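You operate a simulated robot arm through the tools that you are given. There is no shell and no other tool. Be economical: measure what you need, move in short steps, check, and stop when the job is done.

You run a simulated robot arm. Do the job below in one go: nothing can be reset, and whatever is moved stays where it is left.

Task
Snap the green pad's three studs and swing the turntable a quarter turn.
Fine: open the turntable latch to free it and close it again after the turn; the pad stays in the turntable.

The check looks at the end state, three seconds after you hand in, the way a careful person would. Anything else that was tipped, shoved, dropped, spilled or broken makes it a failure.

Robot
A 7-joint arm with a two-finger parallel gripper, fixed in place. Base frame: the origin is at the foot of the arm, x ahead of it, y to its left, z up; the work surface is at about z = 0.032. Lengths are in m, angles in degrees, forces in N, time in s.
With the tool pointing down near the work surface it reaches from about 0.22 to 0.6 m from the base axis. Its first joint turns from -66.0 to 66.0 degrees. Payload 2.5 kg.
Tool frame: the origin (TCP) lies between the finger pads and is the grasp point; the fingertips stand 0.023 m ahead of it; z points along the fingers, y is the line along which they close. Largest opening 0.094 m; finger width 0.038, thickness 0.01; the body of the gripper, 0.054 by 0.096 m, starts 0.039 m behind the TCP.
Orientation is that of the tool frame in the base frame, as a unit quaternion [x, y, z, w]. With the fingers straight down and closing along the base's y, the tool's x points along the base's -x, its y along +y and its z along -z.

Tools
- The arm moves only by the tool step_arm. Its argument "motion" is a list of rows, each an object (a shift or turn left out is 0, a gripper value left out holds the last) with "travel": the shift along the tool's x, y, z in m, a list of three; "angular": the turn, a rotation vector about the tool's x, y, z in degrees, a list of three; "gripper": the closure, from 0 (fully open) to 1 (shut). In form: [{"travel": [dx, dy, dz], "angular": [ax, ay, az], "gripper": gripper}, ...]. A call has 1 to 8 rows; each row shifts and turns the commanded pose from where the row before left it, along the tool's axes as they then stand. Each row takes 0.2 s and may step no farther than 0.05 m and 8.6 degrees from the row before; otherwise, or with a gripper value out of range, the whole call is refused. A pose out of reach is approached as far as the arm can. The call stops where the force on the tool passes 40 N (or 10 N more than at its start, if that is more) or the arm is blocked; 0.2 s more then pass. Each finger travels about 0.108 m/s and halts on what it meets, pressing with about 43 N; the grip force reading is that of the motor and also rises with nothing between the fingers. The clock runs only during rows and for 0.2 s after the last one: add rows that do not move to give the fingers time. The reply holds the time, the measured pose of the TCP, the force on the tool along the base axes, the opening and the grip force, in the units named above and with some noise.
- Cameras (640 x 400 px; columns grow to the right, rows downward): "scene" is fixed at [0.1222, -0.4063, 0.5544]; the picture's right is [0.80, -0.59, 0.00], its down [-0.28, -0.38, -0.88] and it looks along [0.52, 0.71, -0.48] (base axes); focal length 338 px, centre (320, 200). "wrist" rides on the gripper at [0.086, 0.016, -0.075] in the tool frame; the picture's right is [-0.18, 0.98, 0.00], its down [-0.58, -0.11, -0.81] and it looks along [-0.79, -0.15, 0.59] (tool axes); focal length 243 px, centre (320, 200). There is no depth. A picture from a camera that has moved, and an enlarged one, comes with that camera's place and axes in the base frame and with its lens.
- snapshot(camera): a new picture of that camera. No time passes.
- inspect(camera, box): a new picture of the part [left, top, right, bottom] of that camera's present view, enlarged. No time passes.
- hand_in(): hands the job in; it is judged then, once.

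Go step by step. Nothing tells you positions but the pictures and the camera data: compare them with the known pose of the tool, close in by small moves and look again before you grip or let go. The budget is 120 turns and 64 pictures, counting those below and the enlarged ones. Unless the task says otherwise, let go and move clear before handing in, and close with one line.

The tools are called after ">>>" by a JSON object that holds its "method" and its "body". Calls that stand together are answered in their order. step_arm: Moves the arm, as the interface text tells. Its arguments: {"type":"object","properties":{"motion":{"type":"array"}},"required":["motion"]} The other tools are called the same way: snapshot (camera) takes a picture; inspect (camera, box) takes an enlarged picture of a part of a camera's view; hand_in () hands the job in.

At the start:

```text
time_s: 0.0
ee_pos: [0.2996, 0.1156, 0.364]
tcp_rot: [0.0, 1.0, 0.0, 0.0]
force: [0.5, 1.1, 0.2]
grip_width: 0.0943
grasp_force: 0.1
```

scene: 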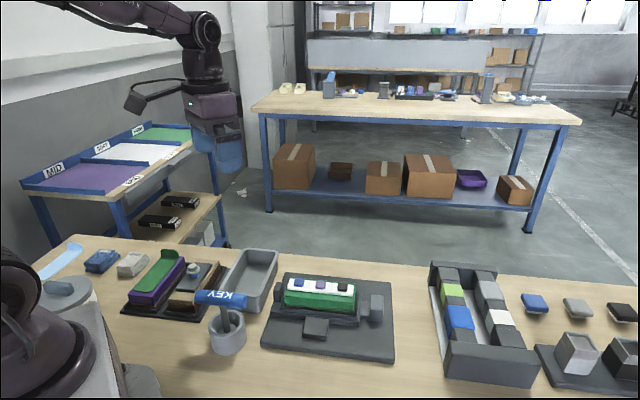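
wrist: 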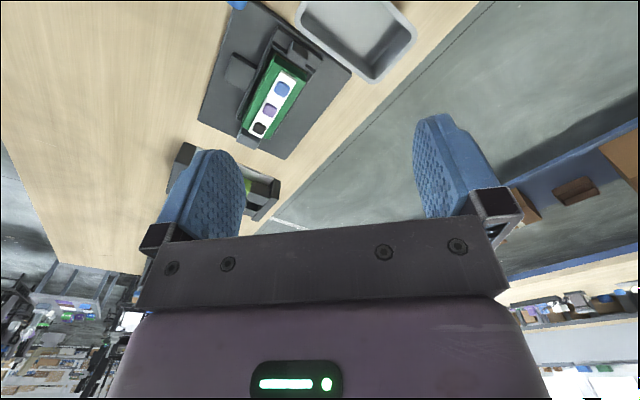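

I see a dark plate with a green block (white strip with three studs), perhaps on a turntable, and other fixtures. I'll look closer first.

>>> {"method": "inspect", "body": {"camera": "scene", "box": [250, 250, 410, 370]}}

>>> {"method": "inspect", "body": {"camera": "scene", "box": [100, 230, 280, 360]}}

>>> {"method": "inspect", "body": {"camera": "wrist", "box": [160, 0, 420, 170]}}

```text
3.33 times, centred on (330, 310) of scene
camera zoom: at [0.1222, -0.4063, 0.5544], right [0.8, -0.59, 0.0], down [-0.28, -0.38, -0.88], along [0.52, 0.71, -0.48], focal length 1128 px, centre (287, -167)
```

zoom: 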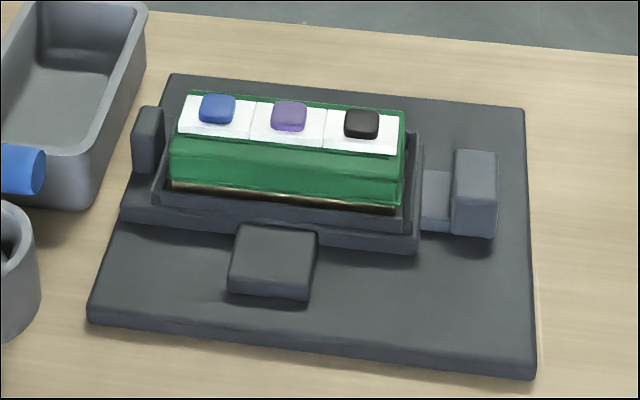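

```text
3.08 times, centred on (190, 295) of scene
camera zoom: at [0.1222, -0.4063, 0.5544], right [0.8, -0.59, 0.0], down [-0.28, -0.38, -0.88], along [0.52, 0.71, -0.48], focal length 1041 px, centre (720, -92)
```

zoom: 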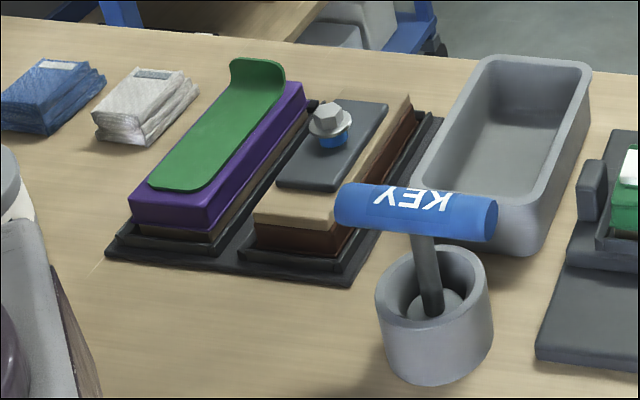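

```text
2.35 times, centred on (290, 85) of wrist
camera zoom: at [0.2126, 0.133, 0.4388], right [0.18, 0.98, 0.0], down [0.58, -0.11, 0.81], along [0.79, -0.15, -0.59], focal length 571 px, centre (391, 471)
```

zoom: 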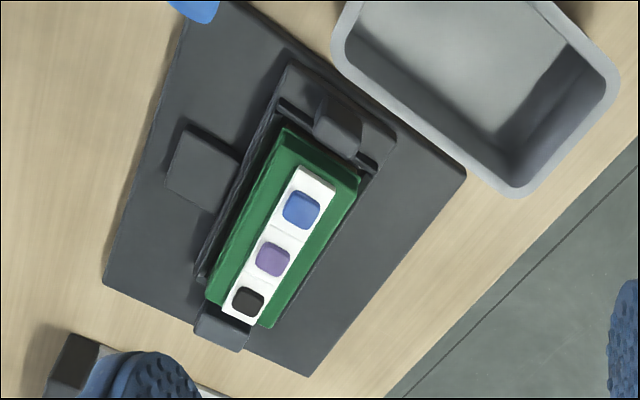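

The studs are at about (0.397,0.040), (0.427,0.008) and (0.457,-0.022), with z≈0.083. The light grey block at one end looks like the latch. I'll move nearer for a better view.

>>> {"method": "step_arm", "body": {"motion": [{"travel": [0, -0.025, 0.025], "gripper": 1}, {"travel": [0, -0.025, 0.025]}, {"travel": [0, -0.025, 0.025]}, {"travel": [0, -0.025, 0.025]}, {"travel": [0, -0.02, 0.0]}]}}

>>> {"method": "snapshot", "body": {"camera": "wrist"}}

```text
time_s: 1.2
ee_pos: [0.2987, -0.0029, 0.2624]
tcp_rot: [0.0, 1.0, 0.0, 0.0]
force: [0.4, 0.2, 0.4]
grip_width: 0.0
grasp_force: 42.4
```

```text
58 pictures are left
camera wrist: at [0.2126, 0.0127, 0.3373], right [0.18, 0.98, 0.0], down [0.58, -0.11, 0.81], along [0.79, -0.15, -0.59], focal length 243 px, centre (320, 200)
```

wrist: 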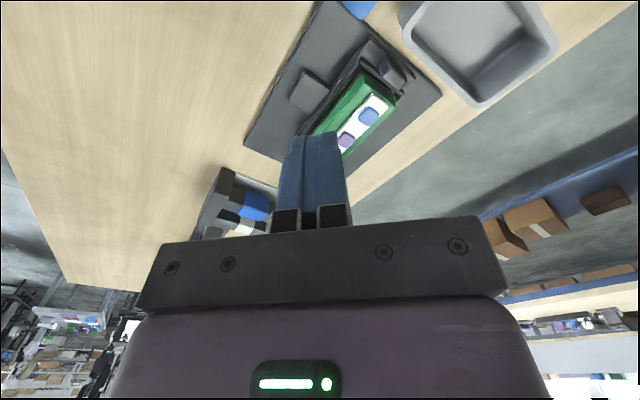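

The fingers hide the latch end, so I'll shift right to see it.

>>> {"method": "step_arm", "body": {"motion": [{"travel": [0, -0.045, 0]}, {"travel": [0, -0.045, 0]}, {"travel": [-0.03, -0.045, 0]}, {"travel": [-0.03, 0.0, 0]}]}}

>>> {"method": "snapshot", "body": {"camera": "wrist"}}

```text
refused: row 3 steps farther than a row can; nothing moved
```

```text
57 pictures are left
camera wrist: at [0.2126, 0.0127, 0.3373], right [0.18, 0.98, 0.0], down [0.58, -0.11, 0.81], along [0.79, -0.15, -0.59], focal length 243 px, centre (320, 200)
```

wrist: 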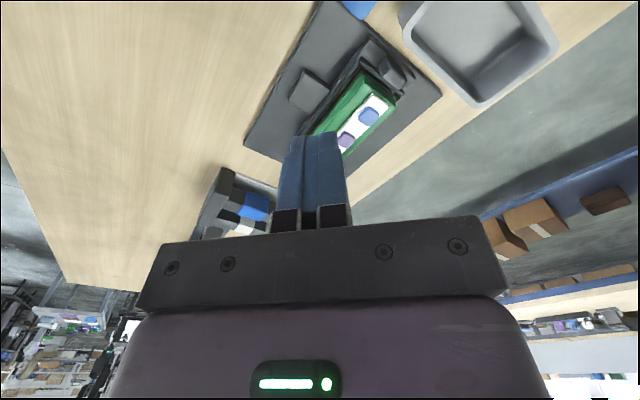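

The call was refused because one step was too long. I'll redo it with smaller steps.

>>> {"method": "step_arm", "body": {"motion": [{"travel": [0, -0.045, 0]}, {"travel": [0, -0.045, 0]}, {"travel": [-0.02, -0.035, 0]}, {"travel": [-0.03, 0.0, 0]}]}}

>>> {"method": "inspect", "body": {"camera": "wrist", "box": [280, 0, 600, 200]}}

```text
time_s: 2.2
ee_pos: [0.3494, -0.1277, 0.2633]
tcp_rot: [0.0, 1.0, 0.001, 0.0]
force: [0.0, 0.4, -0.1]
grip_width: 0.0
grasp_force: 42.2
```

```text
2.00 times, centred on (440, 100) of wrist
camera zoom: at [0.2626, -0.112, 0.3386], right [0.18, 0.98, 0.0], down [0.58, -0.11, 0.81], along [0.79, -0.15, -0.59], focal length 485 px, centre (80, 400)
```

zoom: 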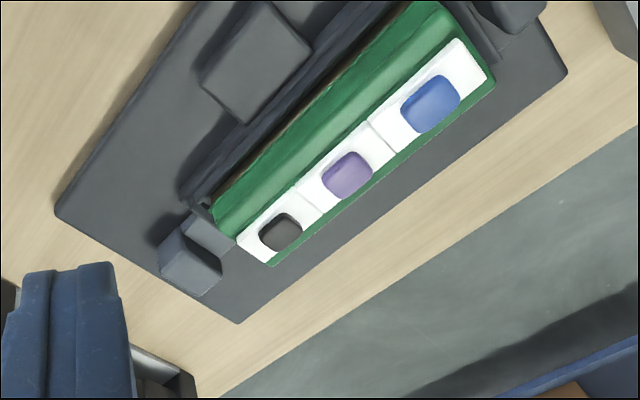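

>>> {"method": "inspect", "body": {"camera": "scene", "box": [335, 280, 399, 320]}}

>>> {"method": "inspect", "body": {"camera": "scene", "box": [270, 265, 350, 345]}}

>>> {"method": "inspect", "body": {"camera": "wrist", "box": [310, 80, 430, 170]}}

```text
10.00 times, centred on (367, 300) of scene
camera zoom: at [0.1221, -0.4063, 0.5544], right [0.8, -0.59, 0.0], down [-0.28, -0.38, -0.88], along [0.52, 0.71, -0.48], focal length 3384 px, centre (-150, -800)
```

zoom: 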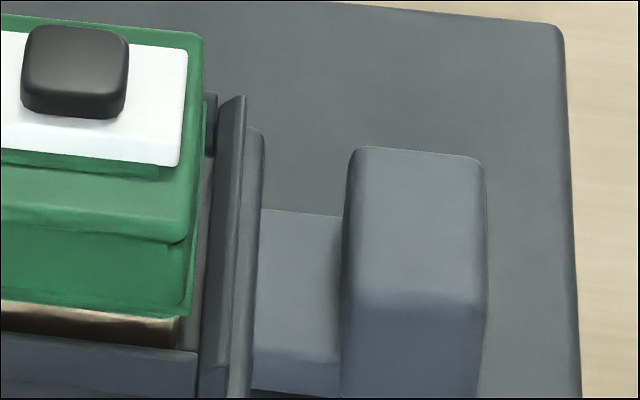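

```text
5.00 times, centred on (310, 305) of scene
camera zoom: at [0.1221, -0.4063, 0.5544], right [0.8, -0.59, 0.0], down [-0.28, -0.38, -0.88], along [0.52, 0.71, -0.48], focal length 1692 px, centre (370, -325)
```

zoom: 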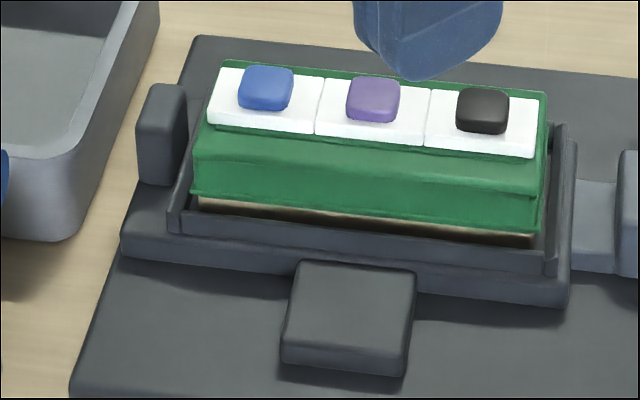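

```text
4.44 times, centred on (370, 125) of wrist
camera zoom: at [0.2626, -0.112, 0.3386], right [0.18, 0.98, 0.0], down [0.58, -0.11, 0.81], along [0.79, -0.15, -0.59], focal length 1078 px, centre (98, 533)
```

zoom: 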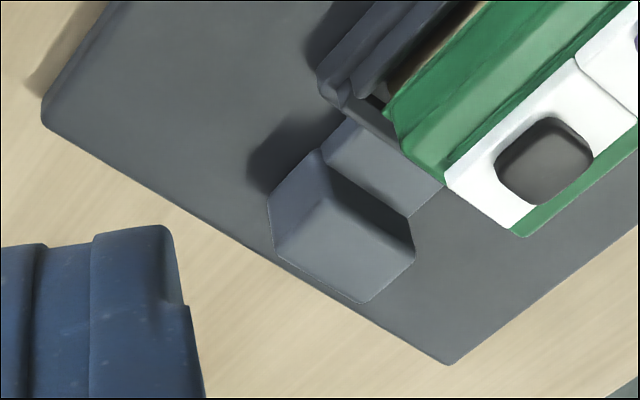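

The layout is consistent. The latch is an L-shaped slider at the right end, sliding along (0.71,-0.71). The front block is a tab on the turntable that would meet the latch after a 90° counter-clockwise turn. I'll press the studs first while it is latched, so I'm yawing 45° and moving above the black stud.

>>> {"method": "step_arm", "body": {"motion": [{"angular": [0, 0, -7.5]}, {"angular": [0, 0, -7.5]}, {"angular": [0, 0, -7.5]}, {"angular": [0, 0, -7.5]}, {"angular": [0, 0, -7.5]}, {"angular": [0, 0, -7.5]}]}}

>>> {"method": "step_arm", "body": {"motion": [{"travel": [-0.03, 0, 0.02]}, {"travel": [-0.03, 0, 0.02]}, {"travel": [-0.03, 0, 0.02]}, {"travel": [-0.03, 0, 0.02]}, {"travel": [-0.031, -0.002, 0.02]}]}}

>>> {"method": "snapshot", "body": {"camera": "wrist"}}

>>> {"method": "inspect", "body": {"camera": "scene", "box": [250, 210, 410, 330]}}

```text
time_s: 3.6
ee_pos: [0.3487, -0.1276, 0.2647]
tcp_rot: [-0.385, 0.923, 0.0, 0.0]
force: [1.0, 0.0, -0.3]
grip_width: 0.0
grasp_force: 42.9
```

```text
time_s: 4.8
ee_pos: [0.46, -0.0214, 0.1604]
tcp_rot: [-0.382, 0.924, 0.0, 0.0]
force: [0.4, -0.3, 0.0]
grip_width: 0.0
grasp_force: 42.2
```

```text
52 pictures are left
camera wrist: at [0.3863, -0.0715, 0.2358], right [-0.56, 0.83, 0.0], down [0.49, 0.33, 0.81], along [0.67, 0.45, -0.59], focal length 243 px, centre (320, 200)
```

wrist: 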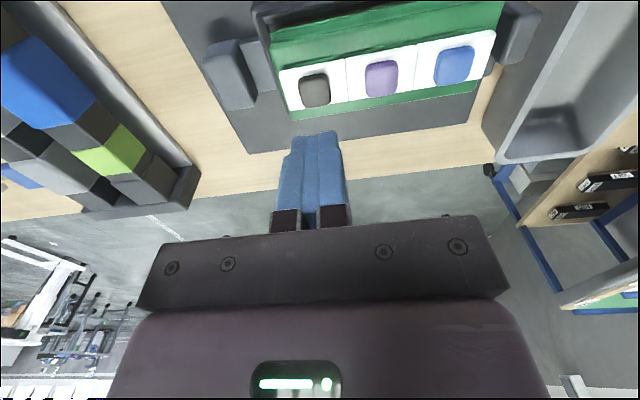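

```text
3.33 times, centred on (330, 270) of scene
camera zoom: at [0.1221, -0.4063, 0.5544], right [0.8, -0.59, 0.0], down [-0.28, -0.38, -0.88], along [0.52, 0.71, -0.48], focal length 1128 px, centre (287, -33)
```

zoom: 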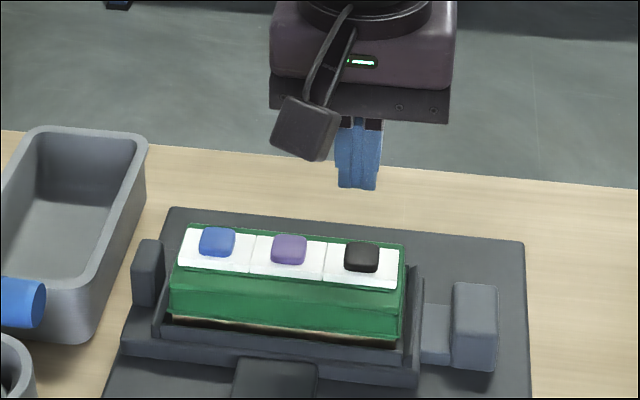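

The fingers are just above the black stud. I'll descend slowly and press.

>>> {"method": "step_arm", "body": {"motion": [{"travel": [0.0035, 0, 0.025]}, {"travel": [0, 0, 0.02]}]}}

>>> {"method": "snapshot", "body": {"camera": "wrist"}}

>>> {"method": "inspect", "body": {"camera": "scene", "box": [290, 240, 370, 300]}}

```text
time_s: 5.4
ee_pos: [0.4548, -0.0248, 0.1184]
tcp_rot: [-0.383, 0.924, 0.0, -0.001]
force: [-0.4, -0.4, -0.7]
grip_width: 0.0
grasp_force: 42.1
```

```text
50 pictures are left
camera wrist: at [0.3819, -0.0744, 0.1932], right [-0.57, 0.82, 0.0], down [0.49, 0.33, 0.81], along [0.67, 0.46, -0.59], focal length 243 px, centre (320, 200)
```

wrist: 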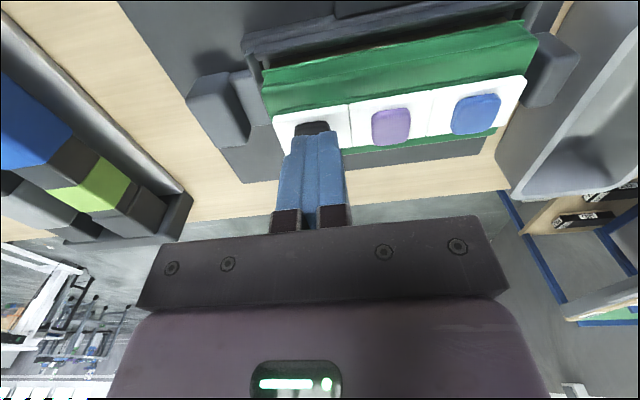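

```text
6.67 times, centred on (330, 270) of scene
camera zoom: at [0.1222, -0.4063, 0.5544], right [0.8, -0.59, 0.0], down [-0.28, -0.38, -0.88], along [0.52, 0.71, -0.48], focal length 2256 px, centre (253, -267)
```

zoom: 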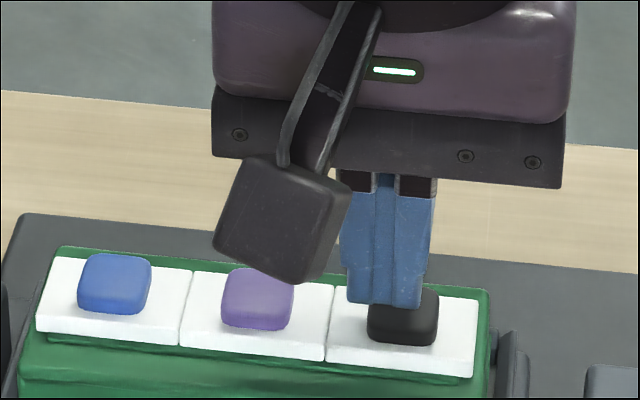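

It lines up within about 2 mm. I'll nudge over and press in small steps.

>>> {"method": "step_arm", "body": {"motion": [{"travel": [0, -0.0025, 0.004]}, {"travel": [0, 0, 0.003]}, {"travel": [0, 0, 0.002]}, {"travel": [0, 0, 0.002]}, {"travel": [0, 0, 0.002]}, {"travel": [0, 0, 0.002]}]}}

>>> {"method": "inspect", "body": {"camera": "scene", "box": [290, 240, 370, 300]}}

```text
time_s: 6.8
ee_pos: [0.4568, -0.0258, 0.1041]
tcp_rot: [-0.383, 0.924, 0.0, 0.0]
force: [-0.6, -1.0, 3.0]
grip_width: 0.0
grasp_force: 42.2
```

```text
6.67 times, centred on (330, 270) of scene
camera zoom: at [0.1221, -0.4063, 0.5544], right [0.8, -0.59, 0.0], down [-0.28, -0.38, -0.88], along [0.52, 0.71, -0.48], focal length 2256 px, centre (253, -267)
```

zoom: 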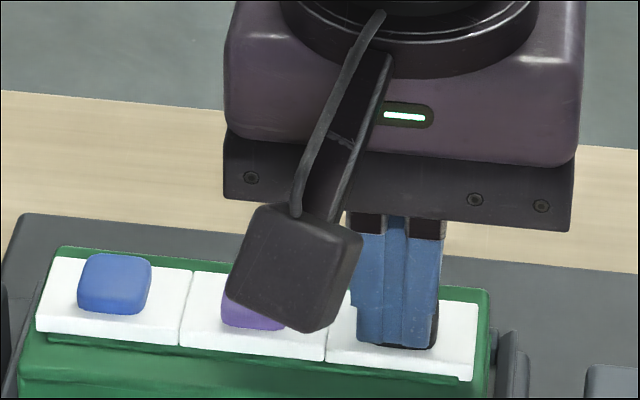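

>>> {"method": "step_arm", "body": {"motion": [{"travel": [0, -0.001, 0.001]}, {"travel": [0, 0, 0.001]}, {"travel": [0, 0, 0.001]}]}}

>>> {"method": "step_arm", "body": {"motion": [{"travel": [0, 0, 0.001]}, {"travel": [0, 0, 0.001]}, {"travel": [0, 0, 0.001]}]}}

```text
time_s: 7.6
ee_pos: [0.458, -0.0276, 0.1011]
tcp_rot: [-0.382, 0.924, 0.0, -0.001]
force: [0.7, -0.1, -1.1]
grip_width: 0.0
grasp_force: 42.3
```

```text
time_s: 8.4
ee_pos: [0.4568, -0.0272, 0.0972]
tcp_rot: [-0.383, 0.924, 0.0, 0.0]
force: [-1.0, 0.7, 3.6]
grip_width: 0.0
grasp_force: 42.7
```

>>> {"method": "inspect", "body": {"camera": "scene", "box": [310, 260, 374, 308]}}

>>> {"method": "inspect", "body": {"camera": "wrist", "box": [240, 60, 440, 185]}}

```text
8.33 times, centred on (342, 284) of scene
camera zoom: at [0.1221, -0.4063, 0.5544], right [0.8, -0.59, 0.0], down [-0.28, -0.38, -0.88], along [0.52, 0.71, -0.48], focal length 2820 px, centre (137, -500)
```

zoom: 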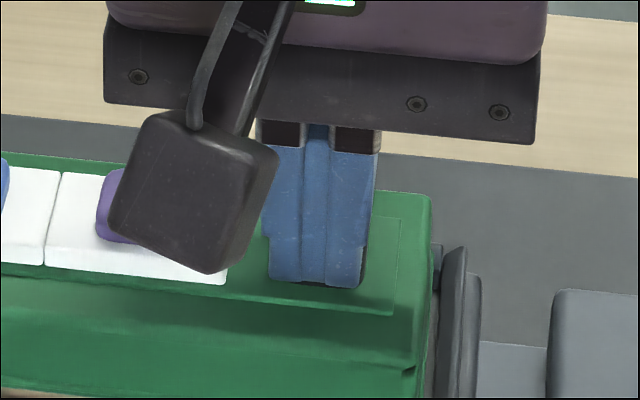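

```text
3.20 times, centred on (340, 122) of wrist
camera zoom: at [0.3846, -0.0775, 0.1732], right [-0.56, 0.83, 0.0], down [0.49, 0.33, 0.81], along [0.67, 0.46, -0.59], focal length 776 px, centre (256, 448)
```

zoom: 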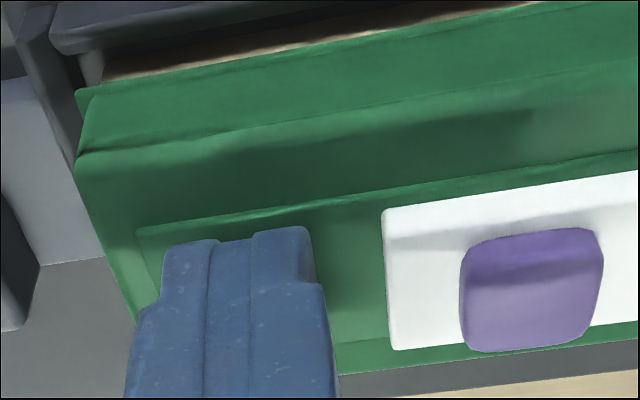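

The black segment turned green, so it snapped. Next is the purple stud, 0.043 m along tool +y.

>>> {"method": "step_arm", "body": {"motion": [{"travel": [0, 0, -0.025]}, {"travel": [0, 0.022, 0]}, {"travel": [0, 0.021, 0]}, {"travel": [0, 0, 0.01]}, {"travel": [0, 0, 0.004]}]}}

>>> {"method": "inspect", "body": {"camera": "wrist", "box": [240, 60, 440, 185]}}

>>> {"method": "inspect", "body": {"camera": "scene", "box": [270, 250, 366, 322]}}

```text
time_s: 9.6
ee_pos: [0.4274, 0.0027, 0.1089]
tcp_rot: [-0.383, 0.924, 0.0, 0.0]
force: [0.2, -0.5, 0.4]
grip_width: 0.0
grasp_force: 42.6
```

```text
3.20 times, centred on (340, 122) of wrist
camera zoom: at [0.3549, -0.0464, 0.1836], right [-0.56, 0.83, 0.0], down [0.49, 0.33, 0.81], along [0.67, 0.46, -0.59], focal length 776 px, centre (256, 448)
```

zoom: 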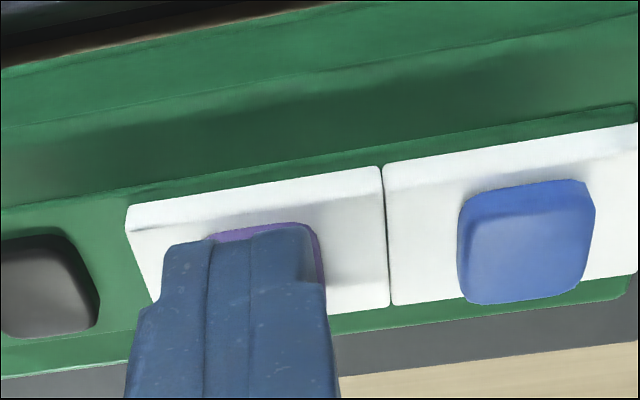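

```text
5.56 times, centred on (318, 286) of scene
camera zoom: at [0.1222, -0.4063, 0.5544], right [0.8, -0.59, 0.0], down [-0.28, -0.38, -0.88], along [0.52, 0.71, -0.48], focal length 1880 px, centre (331, -278)
```

zoom: 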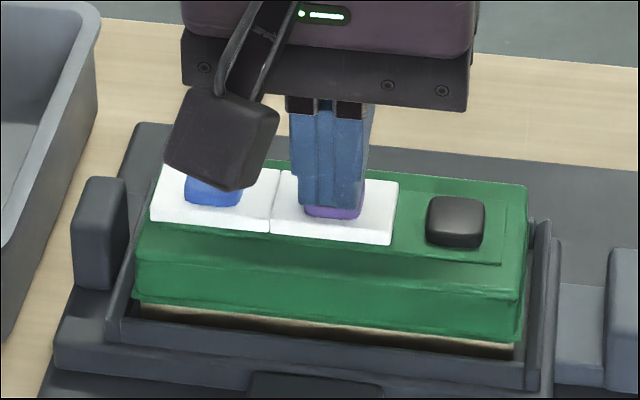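

>>> {"method": "step_arm", "body": {"motion": [{"travel": [0, 0.002, 0.003]}, {"travel": [0, 0, 0.002]}, {"travel": [0, 0, 0.002]}, {"travel": [0, 0, 0.0015]}, {"travel": [0, 0, 0.0015]}, {"travel": [0, 0, 0.001]}, {"travel": [0, 0, 0.001]}]}}

>>> {"method": "inspect", "body": {"camera": "wrist", "box": [240, 60, 440, 185]}}

```text
time_s: 11.2
ee_pos: [0.4251, 0.0041, 0.0976]
tcp_rot: [-0.383, 0.924, 0.0, 0.0]
force: [-14.5, 1.4, 26.3]
grip_width: 0.0
grasp_force: 42.5
```

```text
3.20 times, centred on (340, 122) of wrist
camera zoom: at [0.3526, -0.0454, 0.1725], right [-0.57, 0.82, 0.0], down [0.49, 0.33, 0.81], along [0.66, 0.46, -0.59], focal length 776 px, centre (256, 448)
```

zoom: 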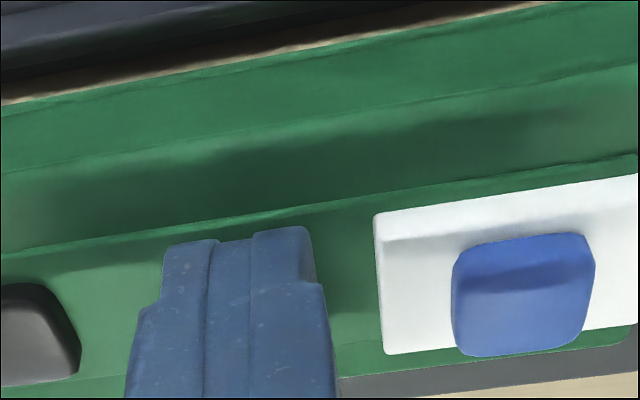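

The purple stud snapped too, so blue is next.

>>> {"method": "step_arm", "body": {"motion": [{"travel": [0, 0, -0.024]}, {"travel": [0, 0.022, 0]}, {"travel": [0, 0.021, 0]}, {"travel": [0, 0, 0.01]}, {"travel": [0, 0, 0.003]}]}}

>>> {"method": "inspect", "body": {"camera": "wrist", "box": [240, 60, 440, 185]}}

```text
time_s: 12.4
ee_pos: [0.3971, 0.0337, 0.107]
tcp_rot: [-0.382, 0.924, 0.001, 0.0]
force: [0.0, -0.4, 0.3]
grip_width: 0.0
grasp_force: 42.1
```

```text
3.20 times, centred on (340, 122) of wrist
camera zoom: at [0.3229, -0.0147, 0.1818], right [-0.56, 0.83, 0.0], down [0.49, 0.33, 0.81], along [0.67, 0.46, -0.59], focal length 776 px, centre (256, 448)
```

zoom: 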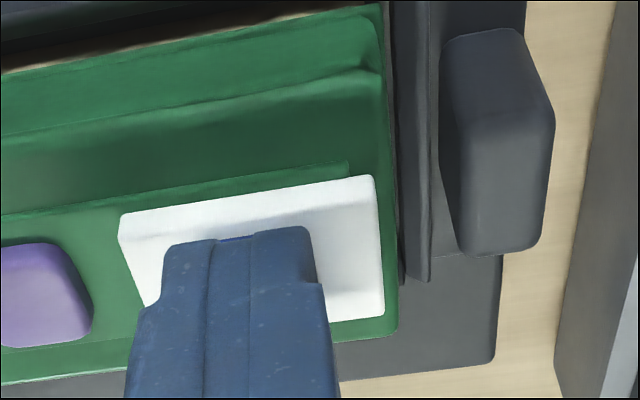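

>>> {"method": "step_arm", "body": {"motion": [{"travel": [0, 0.001, 0.002]}, {"travel": [0, 0, 0.002]}, {"travel": [0, 0, 0.0015]}, {"travel": [0, 0, 0.0015]}, {"travel": [0, 0, 0.0015]}, {"travel": [0, 0, 0.001]}]}}

>>> {"method": "inspect", "body": {"camera": "wrist", "box": [240, 60, 440, 185]}}

```text
time_s: 13.8
ee_pos: [0.3945, 0.0345, 0.0976]
tcp_rot: [-0.382, 0.924, 0.0, 0.0]
force: [0.4, 0.2, 2.5]
grip_width: 0.0001
grasp_force: 42.3
```

```text
3.20 times, centred on (340, 122) of wrist
camera zoom: at [0.3218, -0.0139, 0.1732], right [-0.56, 0.83, 0.0], down [0.49, 0.33, 0.81], along [0.67, 0.46, -0.59], focal length 776 px, centre (256, 448)
```

zoom: 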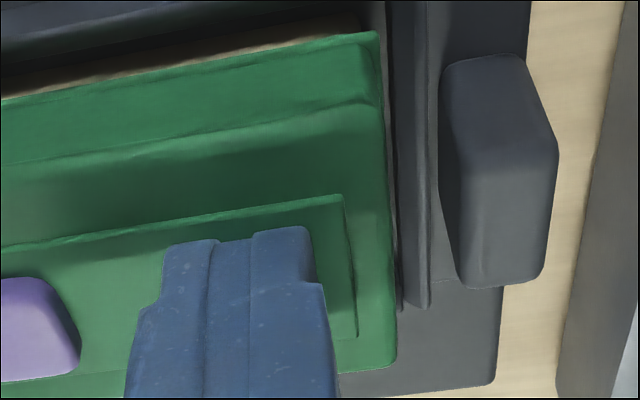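

All three are snapped. I'll rise and look at the whole fixture before working the latch.

>>> {"method": "step_arm", "body": {"motion": [{"travel": [0, 0, -0.04]}, {"travel": [0, -0.03, -0.03]}, {"travel": [0.02, -0.04, 0]}, {"travel": [0.02, -0.04, 0]}, {"travel": [0.02, -0.04, 0]}]}}

>>> {"method": "snapshot", "body": {"camera": "wrist"}}

>>> {"method": "inspect", "body": {"camera": "scene", "box": [250, 250, 410, 370]}}

```text
time_s: 15.0
ee_pos: [0.4577, -0.1135, 0.1661]
tcp_rot: [-0.384, 0.924, 0.001, 0.0]
force: [0.4, -0.2, -0.9]
grip_width: 0.0
grasp_force: 42.5
```

```text
40 pictures are left
camera wrist: at [0.3846, -0.1614, 0.2419], right [-0.57, 0.82, 0.0], down [0.49, 0.33, 0.81], along [0.66, 0.46, -0.59], focal length 243 px, centre (320, 200)
```

wrist: 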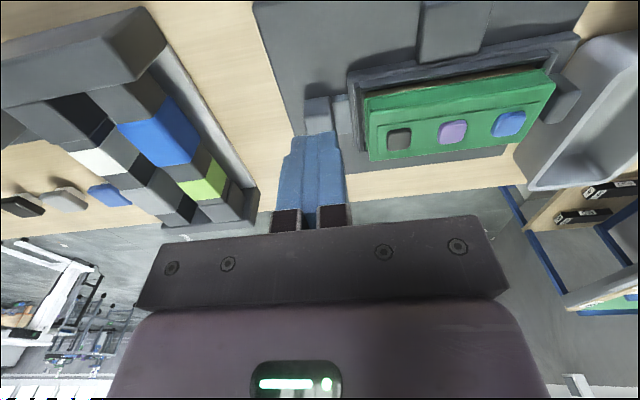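

```text
3.33 times, centred on (330, 310) of scene
camera zoom: at [0.1222, -0.4063, 0.5544], right [0.8, -0.59, 0.0], down [-0.28, -0.38, -0.88], along [0.52, 0.71, -0.48], focal length 1128 px, centre (287, -167)
```

zoom: 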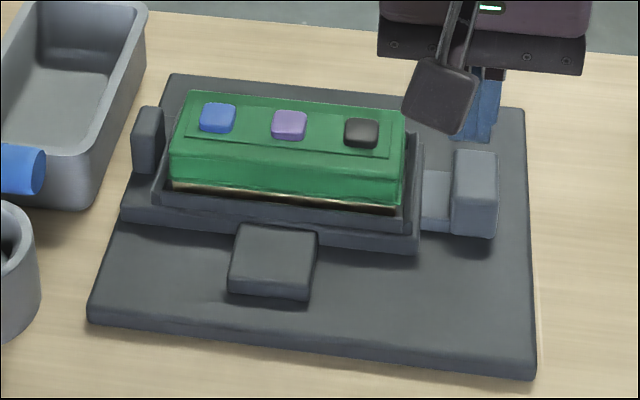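

I'll shift sideways to get an unobstructed view of the latch knob.

>>> {"method": "step_arm", "body": {"motion": [{"travel": [0.02, -0.03, 0]}, {"travel": [0.02, -0.03, 0]}]}}

>>> {"method": "inspect", "body": {"camera": "wrist", "box": [300, 0, 556, 160]}}

>>> {"method": "inspect", "body": {"camera": "scene", "box": [335, 280, 399, 340]}}

```text
time_s: 15.6
ee_pos: [0.471, -0.1836, 0.1657]
tcp_rot: [-0.383, 0.924, -0.001, 0.001]
force: [-0.3, -0.4, 0.0]
grip_width: 0.0
grasp_force: 42.3
```

```text
2.50 times, centred on (428, 80) of wrist
camera zoom: at [0.3982, -0.2346, 0.2408], right [-0.56, 0.83, 0.0], down [0.49, 0.33, 0.81], along [0.67, 0.46, -0.59], focal length 606 px, centre (50, 500)
```

zoom: 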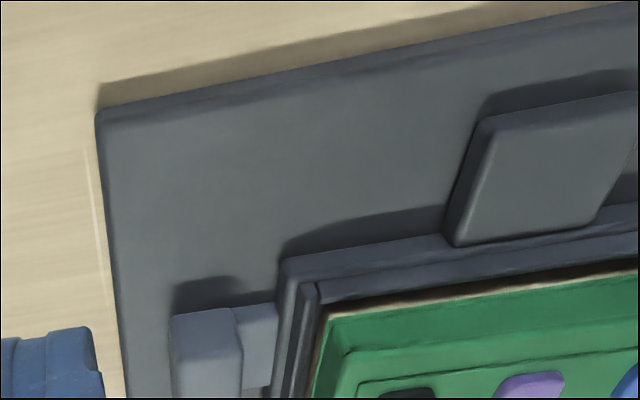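

```text
6.67 times, centred on (367, 310) of scene
camera zoom: at [0.1222, -0.4063, 0.5544], right [0.8, -0.59, 0.0], down [-0.28, -0.38, -0.88], along [0.52, 0.71, -0.48], focal length 2256 px, centre (7, -533)
```

zoom: 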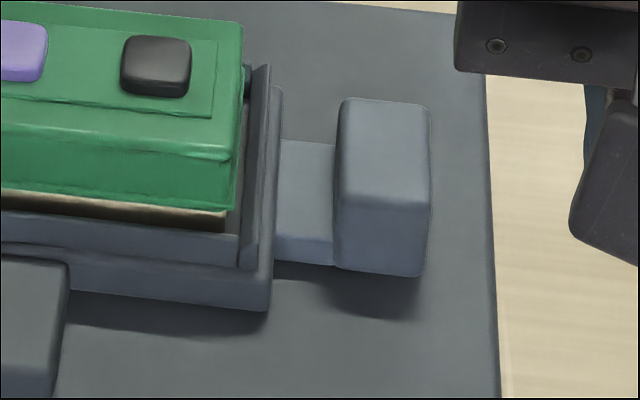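

Best estimate for the latch knob is (0.487,-0.090) with its top near z≈0.077, about 24 mm wide along the slide. I'll hover over it with the fingers slightly open and look again.

>>> {"method": "step_arm", "body": {"motion": [{"travel": [-0.026, 0.018, 0], "gripper": 0.64}, {"travel": [-0.026, 0.018, 0.01]}, {"travel": [-0.026, 0.019, 0.02]}, {"travel": [0, 0, 0.01]}, {}]}}

>>> {"method": "snapshot", "body": {"camera": "wrist"}}

>>> {"method": "inspect", "body": {"camera": "scene", "box": [325, 260, 405, 320]}}

```text
time_s: 16.8
ee_pos: [0.4879, -0.0881, 0.1284]
tcp_rot: [-0.382, 0.924, 0.0, 0.0]
force: [0.9, -0.5, -0.6]
grip_width: 0.0339
grasp_force: 0.0
```

```text
36 pictures are left
camera wrist: at [0.4146, -0.1389, 0.2036], right [-0.56, 0.83, 0.0], down [0.49, 0.33, 0.81], along [0.67, 0.46, -0.59], focal length 243 px, centre (320, 200)
```

wrist: 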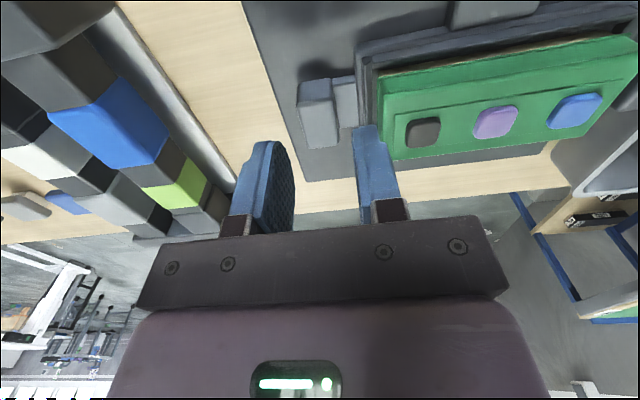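

```text
6.67 times, centred on (365, 290) of scene
camera zoom: at [0.1222, -0.4063, 0.5544], right [0.8, -0.59, 0.0], down [-0.28, -0.38, -0.88], along [0.52, 0.71, -0.48], focal length 2256 px, centre (20, -400)
```

zoom: 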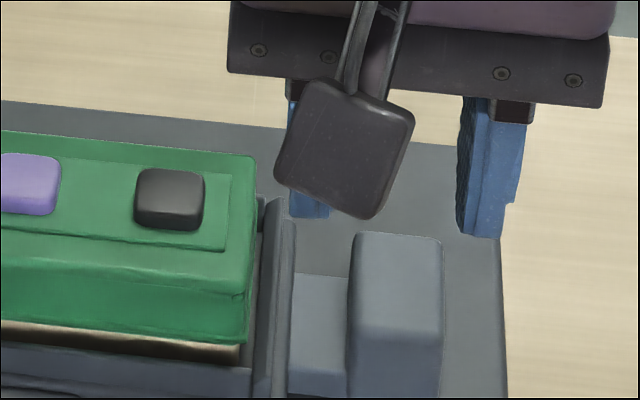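

The fingers are centred on the knob. I'll narrow them slightly and descend partway.

>>> {"method": "step_arm", "body": {"motion": [{"travel": [0.002, 0, 0.01], "gripper": 0.67}, {"travel": [0, 0, 0.01]}, {"travel": [0, 0, 0.008]}]}}

>>> {"method": "inspect", "body": {"camera": "scene", "box": [325, 260, 405, 320]}}

>>> {"method": "inspect", "body": {"camera": "wrist", "box": [220, 60, 420, 185]}}

```text
time_s: 17.6
ee_pos: [0.4868, -0.0924, 0.1008]
tcp_rot: [-0.382, 0.924, 0.0, 0.0]
force: [0.2, -0.2, 0.3]
grip_width: 0.0309
grasp_force: 0.1
```

```text
6.67 times, centred on (365, 290) of scene
camera zoom: at [0.1222, -0.4063, 0.5544], right [0.8, -0.59, 0.0], down [-0.28, -0.38, -0.88], along [0.52, 0.71, -0.48], focal length 2256 px, centre (20, -400)
```

zoom: 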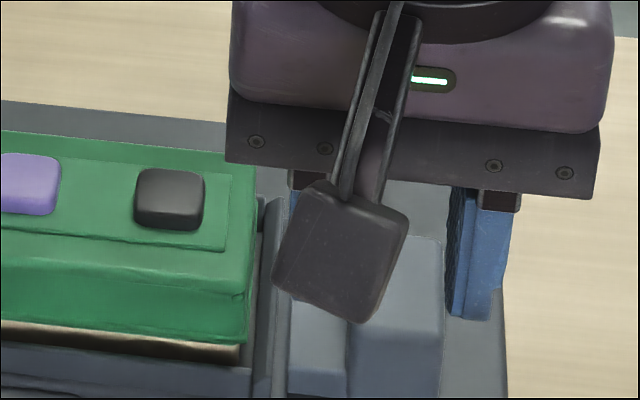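

```text
3.20 times, centred on (320, 122) of wrist
camera zoom: at [0.4135, -0.1413, 0.1753], right [-0.56, 0.83, 0.0], down [0.49, 0.33, 0.81], along [0.67, 0.46, -0.59], focal length 776 px, centre (320, 448)
```

zoom: 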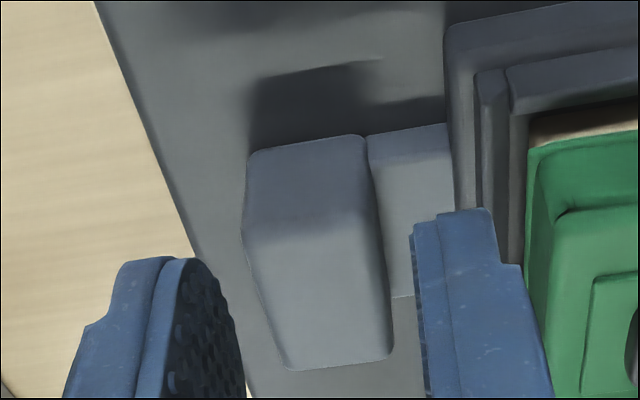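

The alignment is good, but the inner finger is close to the slab edge. I'll narrow the opening, lower a little and grip the knob's upper part.

>>> {"method": "step_arm", "body": {"motion": [{"travel": [0, -0.0005, 0], "gripper": 0.71}, {"travel": [0, 0, 0.003]}, {"travel": [0, 0, 0.003]}, {"travel": [0, 0, 0.002]}]}}

>>> {"method": "inspect", "body": {"camera": "wrist", "box": [220, 60, 420, 185]}}

```text
time_s: 18.6
ee_pos: [0.4868, -0.0917, 0.0926]
tcp_rot: [-0.382, 0.924, 0.001, 0.0]
force: [0.5, -0.7, 0.1]
grip_width: 0.027
grasp_force: 0.1
```

```text
3.20 times, centred on (320, 122) of wrist
camera zoom: at [0.414, -0.1414, 0.1675], right [-0.56, 0.83, 0.0], down [0.49, 0.33, 0.81], along [0.67, 0.46, -0.59], focal length 776 px, centre (320, 448)
```

zoom: 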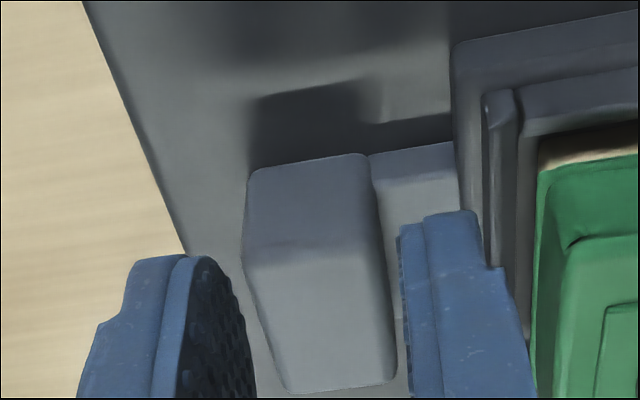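

>>> {"method": "step_arm", "body": {"motion": [{"travel": [0, 0, 0.002]}, {"travel": [0, 0, 0.002]}, {"travel": [0, 0, 0.001]}, {}]}}

>>> {"method": "inspect", "body": {"camera": "wrist", "box": [220, 60, 420, 185]}}

>>> {"method": "inspect", "body": {"camera": "scene", "box": [325, 270, 405, 330]}}

```text
time_s: 19.6
ee_pos: [0.4867, -0.0909, 0.087]
tcp_rot: [-0.383, 0.924, 0.0, -0.002]
force: [-0.5, -0.4, 0.7]
grip_width: 0.0273
grasp_force: 0.1
```

```text
3.20 times, centred on (320, 122) of wrist
camera zoom: at [0.4142, -0.1415, 0.1619], right [-0.56, 0.83, 0.0], down [0.49, 0.33, 0.81], along [0.67, 0.46, -0.59], focal length 776 px, centre (320, 448)
```

zoom: 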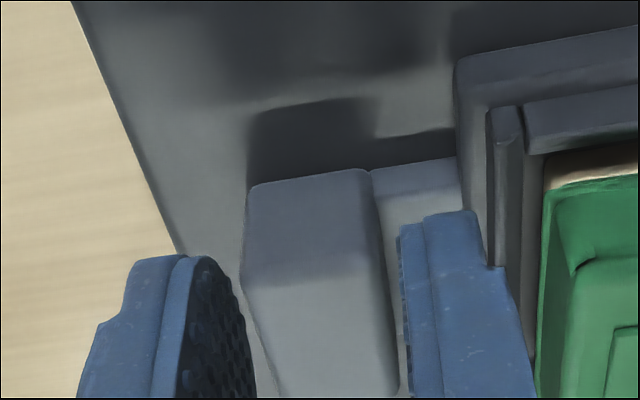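

```text
6.67 times, centred on (365, 300) of scene
camera zoom: at [0.1222, -0.4063, 0.5544], right [0.8, -0.59, 0.0], down [-0.28, -0.38, -0.88], along [0.52, 0.71, -0.48], focal length 2256 px, centre (20, -467)
```

zoom: 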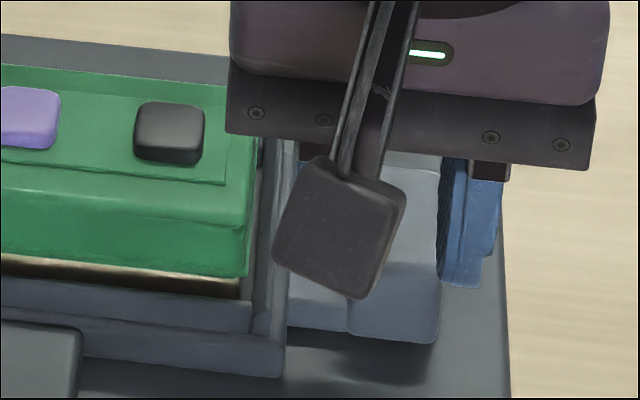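

The outer finger is clearly beside the knob now, so I'll close the grip.

>>> {"method": "step_arm", "body": {"motion": [{"gripper": 1}, {}, {}]}}

>>> {"method": "inspect", "body": {"camera": "wrist", "box": [220, 60, 420, 185]}}

```text
time_s: 20.4
ee_pos: [0.4867, -0.092, 0.0867]
tcp_rot: [-0.383, 0.924, 0.0, -0.001]
force: [0.8, -0.2, 0.0]
grip_width: 0.0
grasp_force: 42.7
```

```text
3.20 times, centred on (320, 122) of wrist
camera zoom: at [0.4142, -0.1414, 0.162], right [-0.56, 0.83, 0.0], down [0.49, 0.33, 0.81], along [0.67, 0.46, -0.59], focal length 776 px, centre (320, 448)
```

zoom: 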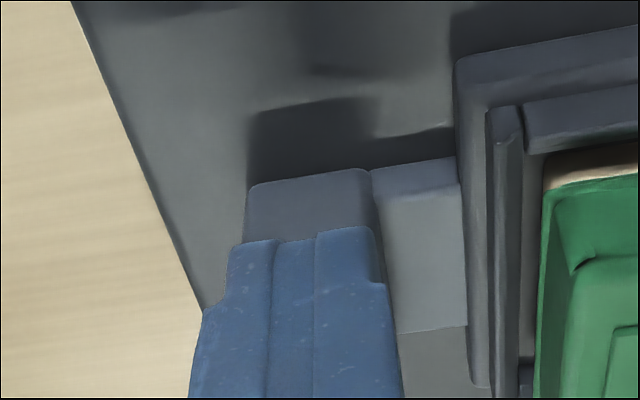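

The fingers shut above the knob, so its top is below 0.064, and it must sit slightly farther along +e2. I'll reopen, shift 14 mm and descend carefully.

>>> {"method": "step_arm", "body": {"motion": [{"travel": [0, 0, -0.004], "gripper": 0.69}, {"travel": [-0.014, 0, 0]}, {"travel": [0, 0, 0.004]}, {"travel": [0, 0, 0.002]}, {"travel": [0, 0, 0.002]}]}}

>>> {"method": "inspect", "body": {"camera": "wrist", "box": [220, 60, 420, 185]}}

```text
time_s: 21.6
ee_pos: [0.4978, -0.0816, 0.0833]
tcp_rot: [-0.383, 0.924, 0.0, 0.0]
force: [-0.2, -0.1, 0.1]
grip_width: 0.0291
grasp_force: 0.0
```

```text
3.20 times, centred on (320, 122) of wrist
camera zoom: at [0.4249, -0.1317, 0.158], right [-0.56, 0.83, 0.0], down [0.49, 0.33, 0.81], along [0.67, 0.46, -0.59], focal length 776 px, centre (320, 448)
```

zoom: 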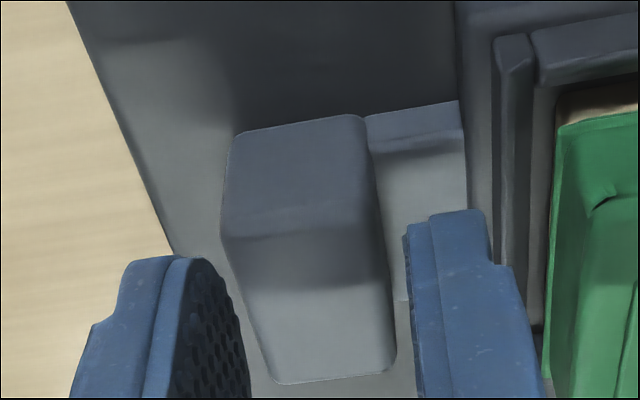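

>>> {"method": "step_arm", "body": {"motion": [{"travel": [0, 0, 0.002]}, {"travel": [0, 0, 0.002]}, {"travel": [0, 0, 0.002]}, {"travel": [0, 0, 0.002]}, {"travel": [0, 0, 0.001]}, {}]}}

>>> {"method": "inspect", "body": {"camera": "wrist", "box": [220, 60, 420, 185]}}

```text
time_s: 23.0
ee_pos: [0.4975, -0.0815, 0.0753]
tcp_rot: [-0.383, 0.924, 0.0, -0.001]
force: [-0.5, 0.4, -0.4]
grip_width: 0.0293
grasp_force: 0.2
```

```text
3.20 times, centred on (320, 122) of wrist
camera zoom: at [0.424, -0.1319, 0.1493], right [-0.56, 0.83, 0.0], down [0.49, 0.33, 0.81], along [0.67, 0.46, -0.59], focal length 776 px, centre (320, 448)
```

zoom: 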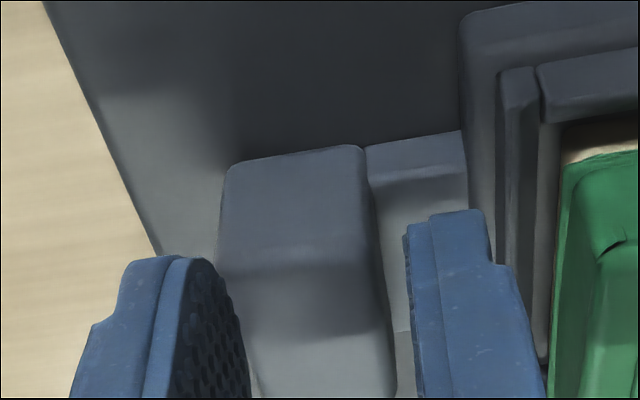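

>>> {"method": "step_arm", "body": {"motion": [{"gripper": 1}, {}]}}

```text
time_s: 23.6
ee_pos: [0.4969, -0.0816, 0.0739]
tcp_rot: [-0.383, 0.924, 0.0, 0.0]
force: [-0.6, -0.1, 0.0]
grip_width: 0.0001
grasp_force: 43.1
```

>>> {"method": "inspect", "body": {"camera": "wrist", "box": [220, 60, 420, 185]}}

>>> {"method": "inspect", "body": {"camera": "scene", "box": [325, 270, 405, 330]}}

```text
3.20 times, centred on (320, 122) of wrist
camera zoom: at [0.424, -0.1318, 0.1495], right [-0.56, 0.83, 0.0], down [0.49, 0.33, 0.81], along [0.67, 0.46, -0.59], focal length 776 px, centre (320, 448)
```

zoom: 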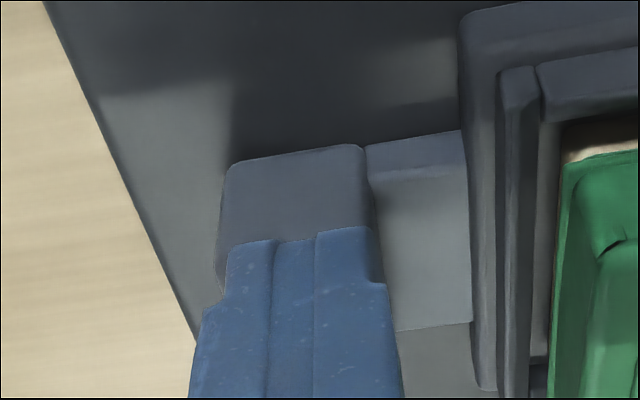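

```text
6.67 times, centred on (365, 300) of scene
camera zoom: at [0.1222, -0.4063, 0.5544], right [0.8, -0.59, 0.0], down [-0.28, -0.38, -0.88], along [0.52, 0.71, -0.48], focal length 2256 px, centre (20, -467)
```

zoom: 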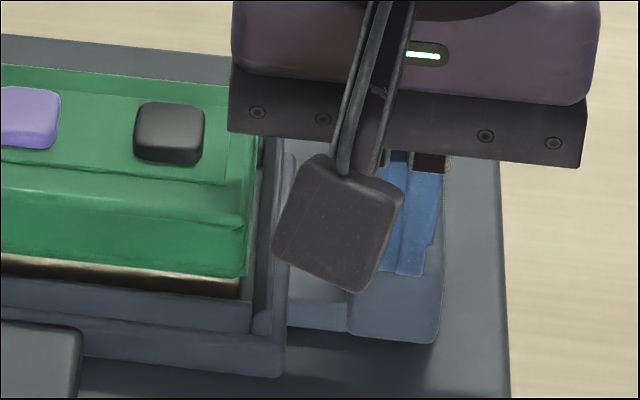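

The fingers are still above the knob, with no contact. I'll probe gently downward to find its real height.

>>> {"method": "step_arm", "body": {"motion": [{"travel": [0, 0, 0.001]}, {"travel": [0, 0, 0.001]}, {"travel": [0, 0, 0.001]}]}}

>>> {"method": "step_arm", "body": {"motion": [{"travel": [0, 0, 0.001]}, {"travel": [0, 0, 0.001]}]}}

```text
time_s: 24.4
ee_pos: [0.4975, -0.0835, 0.0717]
tcp_rot: [-0.382, 0.924, -0.001, 0.0]
force: [-4.0, -2.5, 5.7]
grip_width: 0.0001
grasp_force: 42.4
```

```text
time_s: 25.0
ee_pos: [0.499, -0.0839, 0.0718]
tcp_rot: [-0.382, 0.924, -0.003, 0.001]
force: [-10.4, -9.4, 36.3]
grip_width: 0.0
grasp_force: 42.0
```

>>> {"method": "step_arm", "body": {"motion": [{"travel": [0, 0, -0.002]}, {"travel": [0, 0, -0.001], "gripper": 0.66}, {}]}}

>>> {"method": "snapshot", "body": {"camera": "scene"}}

>>> {"method": "inspect", "body": {"camera": "scene", "box": [335, 275, 399, 323]}}

```text
time_s: 25.8
ee_pos: [0.4983, -0.079, 0.0724]
tcp_rot: [-0.384, 0.924, 0.001, 0.001]
force: [-0.3, 2.3, 13.4]
grip_width: 0.0313
grasp_force: 0.0
```

```text
24 pictures are left
```

scene: 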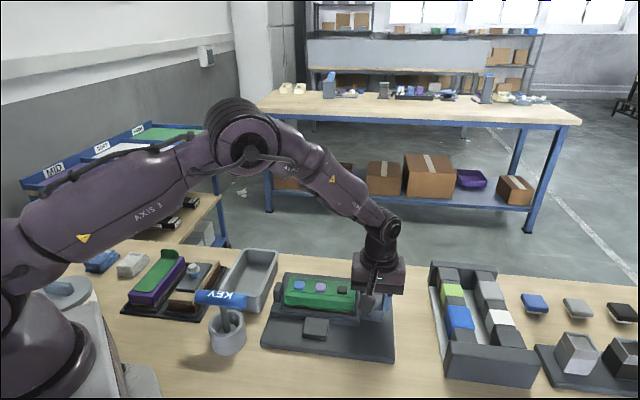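

```text
8.33 times, centred on (367, 299) of scene
camera zoom: at [0.1221, -0.4063, 0.5544], right [0.8, -0.59, 0.0], down [-0.28, -0.38, -0.88], along [0.52, 0.71, -0.48], focal length 2820 px, centre (-72, -625)
```

zoom: 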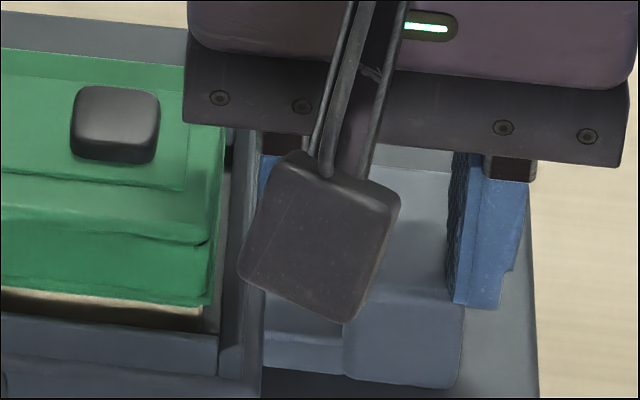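

>>> {"method": "step_arm", "body": {"motion": [{"gripper": 1}, {}]}}

```text
time_s: 26.4
ee_pos: [0.4967, -0.0816, 0.0727]
tcp_rot: [-0.382, 0.924, 0.001, 0.0]
force: [-0.7, 1.4, 9.3]
grip_width: 0.0002
grasp_force: 42.4
```

Contact confirms the knob top is near z≈0.049. I'll raise, open, shift 10 mm further over the knob and go lower.

>>> {"method": "step_arm", "body": {"motion": [{"travel": [0, 0, -0.006]}, {"travel": [-0.01, 0, 0], "gripper": 0.66}, {}, {"travel": [0, 0, 0.003]}, {"travel": [0, 0, 0.002]}, {"travel": [0, 0, 0.002]}]}}

>>> {"method": "inspect", "body": {"camera": "wrist", "box": [220, 60, 420, 185]}}

```text
time_s: 27.8
ee_pos: [0.5049, -0.0752, 0.0717]
tcp_rot: [-0.383, 0.924, -0.001, 0.001]
force: [-1.2, 1.0, 9.1]
grip_width: 0.0311
grasp_force: 0.0
```

```text
3.20 times, centred on (320, 122) of wrist
camera zoom: at [0.4323, -0.1244, 0.1468], right [-0.56, 0.83, 0.0], down [0.49, 0.33, 0.81], along [0.67, 0.46, -0.59], focal length 776 px, centre (320, 448)
```

zoom: 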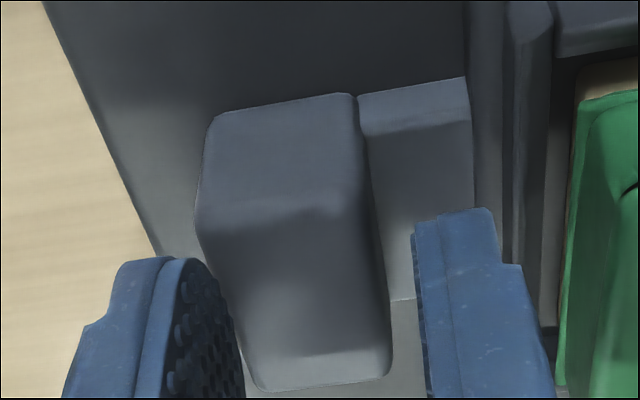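

The outer finger sits on the knob's outer edge. I need to shift about 3 mm outward and then descend.

>>> {"method": "step_arm", "body": {"motion": [{"travel": [0, 0, -0.004]}, {"travel": [0, -0.003, 0], "gripper": 0.655}, {"travel": [0, 0, 0.003]}, {"travel": [0, 0, 0.002]}, {"travel": [0, 0, 0.002]}, {}]}}

```text
time_s: 29.2
ee_pos: [0.508, -0.0775, 0.0685]
tcp_rot: [-0.383, 0.924, 0.0, 0.0]
force: [1.3, -0.4, 0.1]
grip_width: 0.0321
grasp_force: 0.0
```

It's lower now with no force. I'll keep descending in small steps.

>>> {"method": "step_arm", "body": {"motion": [{"travel": [0, 0, 0.0015]}, {"travel": [0, 0, 0.0015]}, {"travel": [0, 0, 0.0015]}]}}

>>> {"method": "inspect", "body": {"camera": "wrist", "box": [220, 60, 420, 185]}}

```text
time_s: 30.0
ee_pos: [0.5064, -0.0774, 0.0635]
tcp_rot: [-0.383, 0.924, 0.0, 0.001]
force: [0.1, -0.3, -1.1]
grip_width: 0.0319
grasp_force: 0.0
```

```text
3.20 times, centred on (320, 122) of wrist
camera zoom: at [0.4339, -0.1268, 0.1385], right [-0.56, 0.83, 0.0], down [0.49, 0.33, 0.81], along [0.67, 0.46, -0.59], focal length 776 px, centre (320, 448)
```

zoom: 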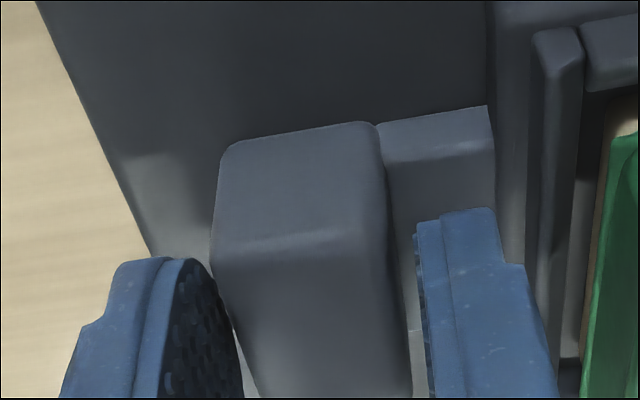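

The fingers now straddle the knob nicely, so I'll close.

>>> {"method": "step_arm", "body": {"motion": [{"gripper": 1}, {}, {}]}}

```text
time_s: 30.8
ee_pos: [0.5083, -0.0776, 0.0644]
tcp_rot: [-0.383, 0.924, -0.001, 0.0]
force: [11.4, -4.8, -7.8]
grip_width: 0.0275
grasp_force: 45.1
```

The knob is gripped at 27.5 mm. I'll slide it outward along tool -y.

>>> {"method": "step_arm", "body": {"motion": [{"travel": [0, -0.003, 0]}, {"travel": [0, -0.003, 0]}, {"travel": [0, -0.003, 0]}, {"travel": [0, -0.003, 0]}]}}

>>> {"method": "inspect", "body": {"camera": "wrist", "box": [220, 60, 420, 185]}}

```text
time_s: 31.8
ee_pos: [0.5154, -0.0854, 0.0647]
tcp_rot: [-0.383, 0.924, 0.0, -0.001]
force: [2.2, 3.4, -2.3]
grip_width: 0.0277
grasp_force: 44.8
```

```text
3.20 times, centred on (320, 122) of wrist
camera zoom: at [0.4417, -0.1344, 0.1387], right [-0.56, 0.83, 0.0], down [0.49, 0.33, 0.81], along [0.66, 0.46, -0.59], focal length 776 px, centre (320, 448)
```

zoom: 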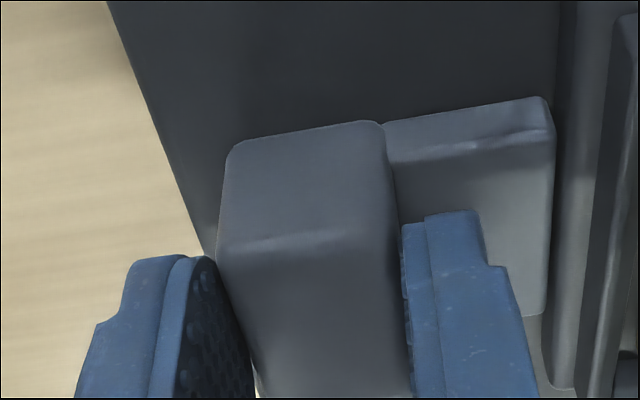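

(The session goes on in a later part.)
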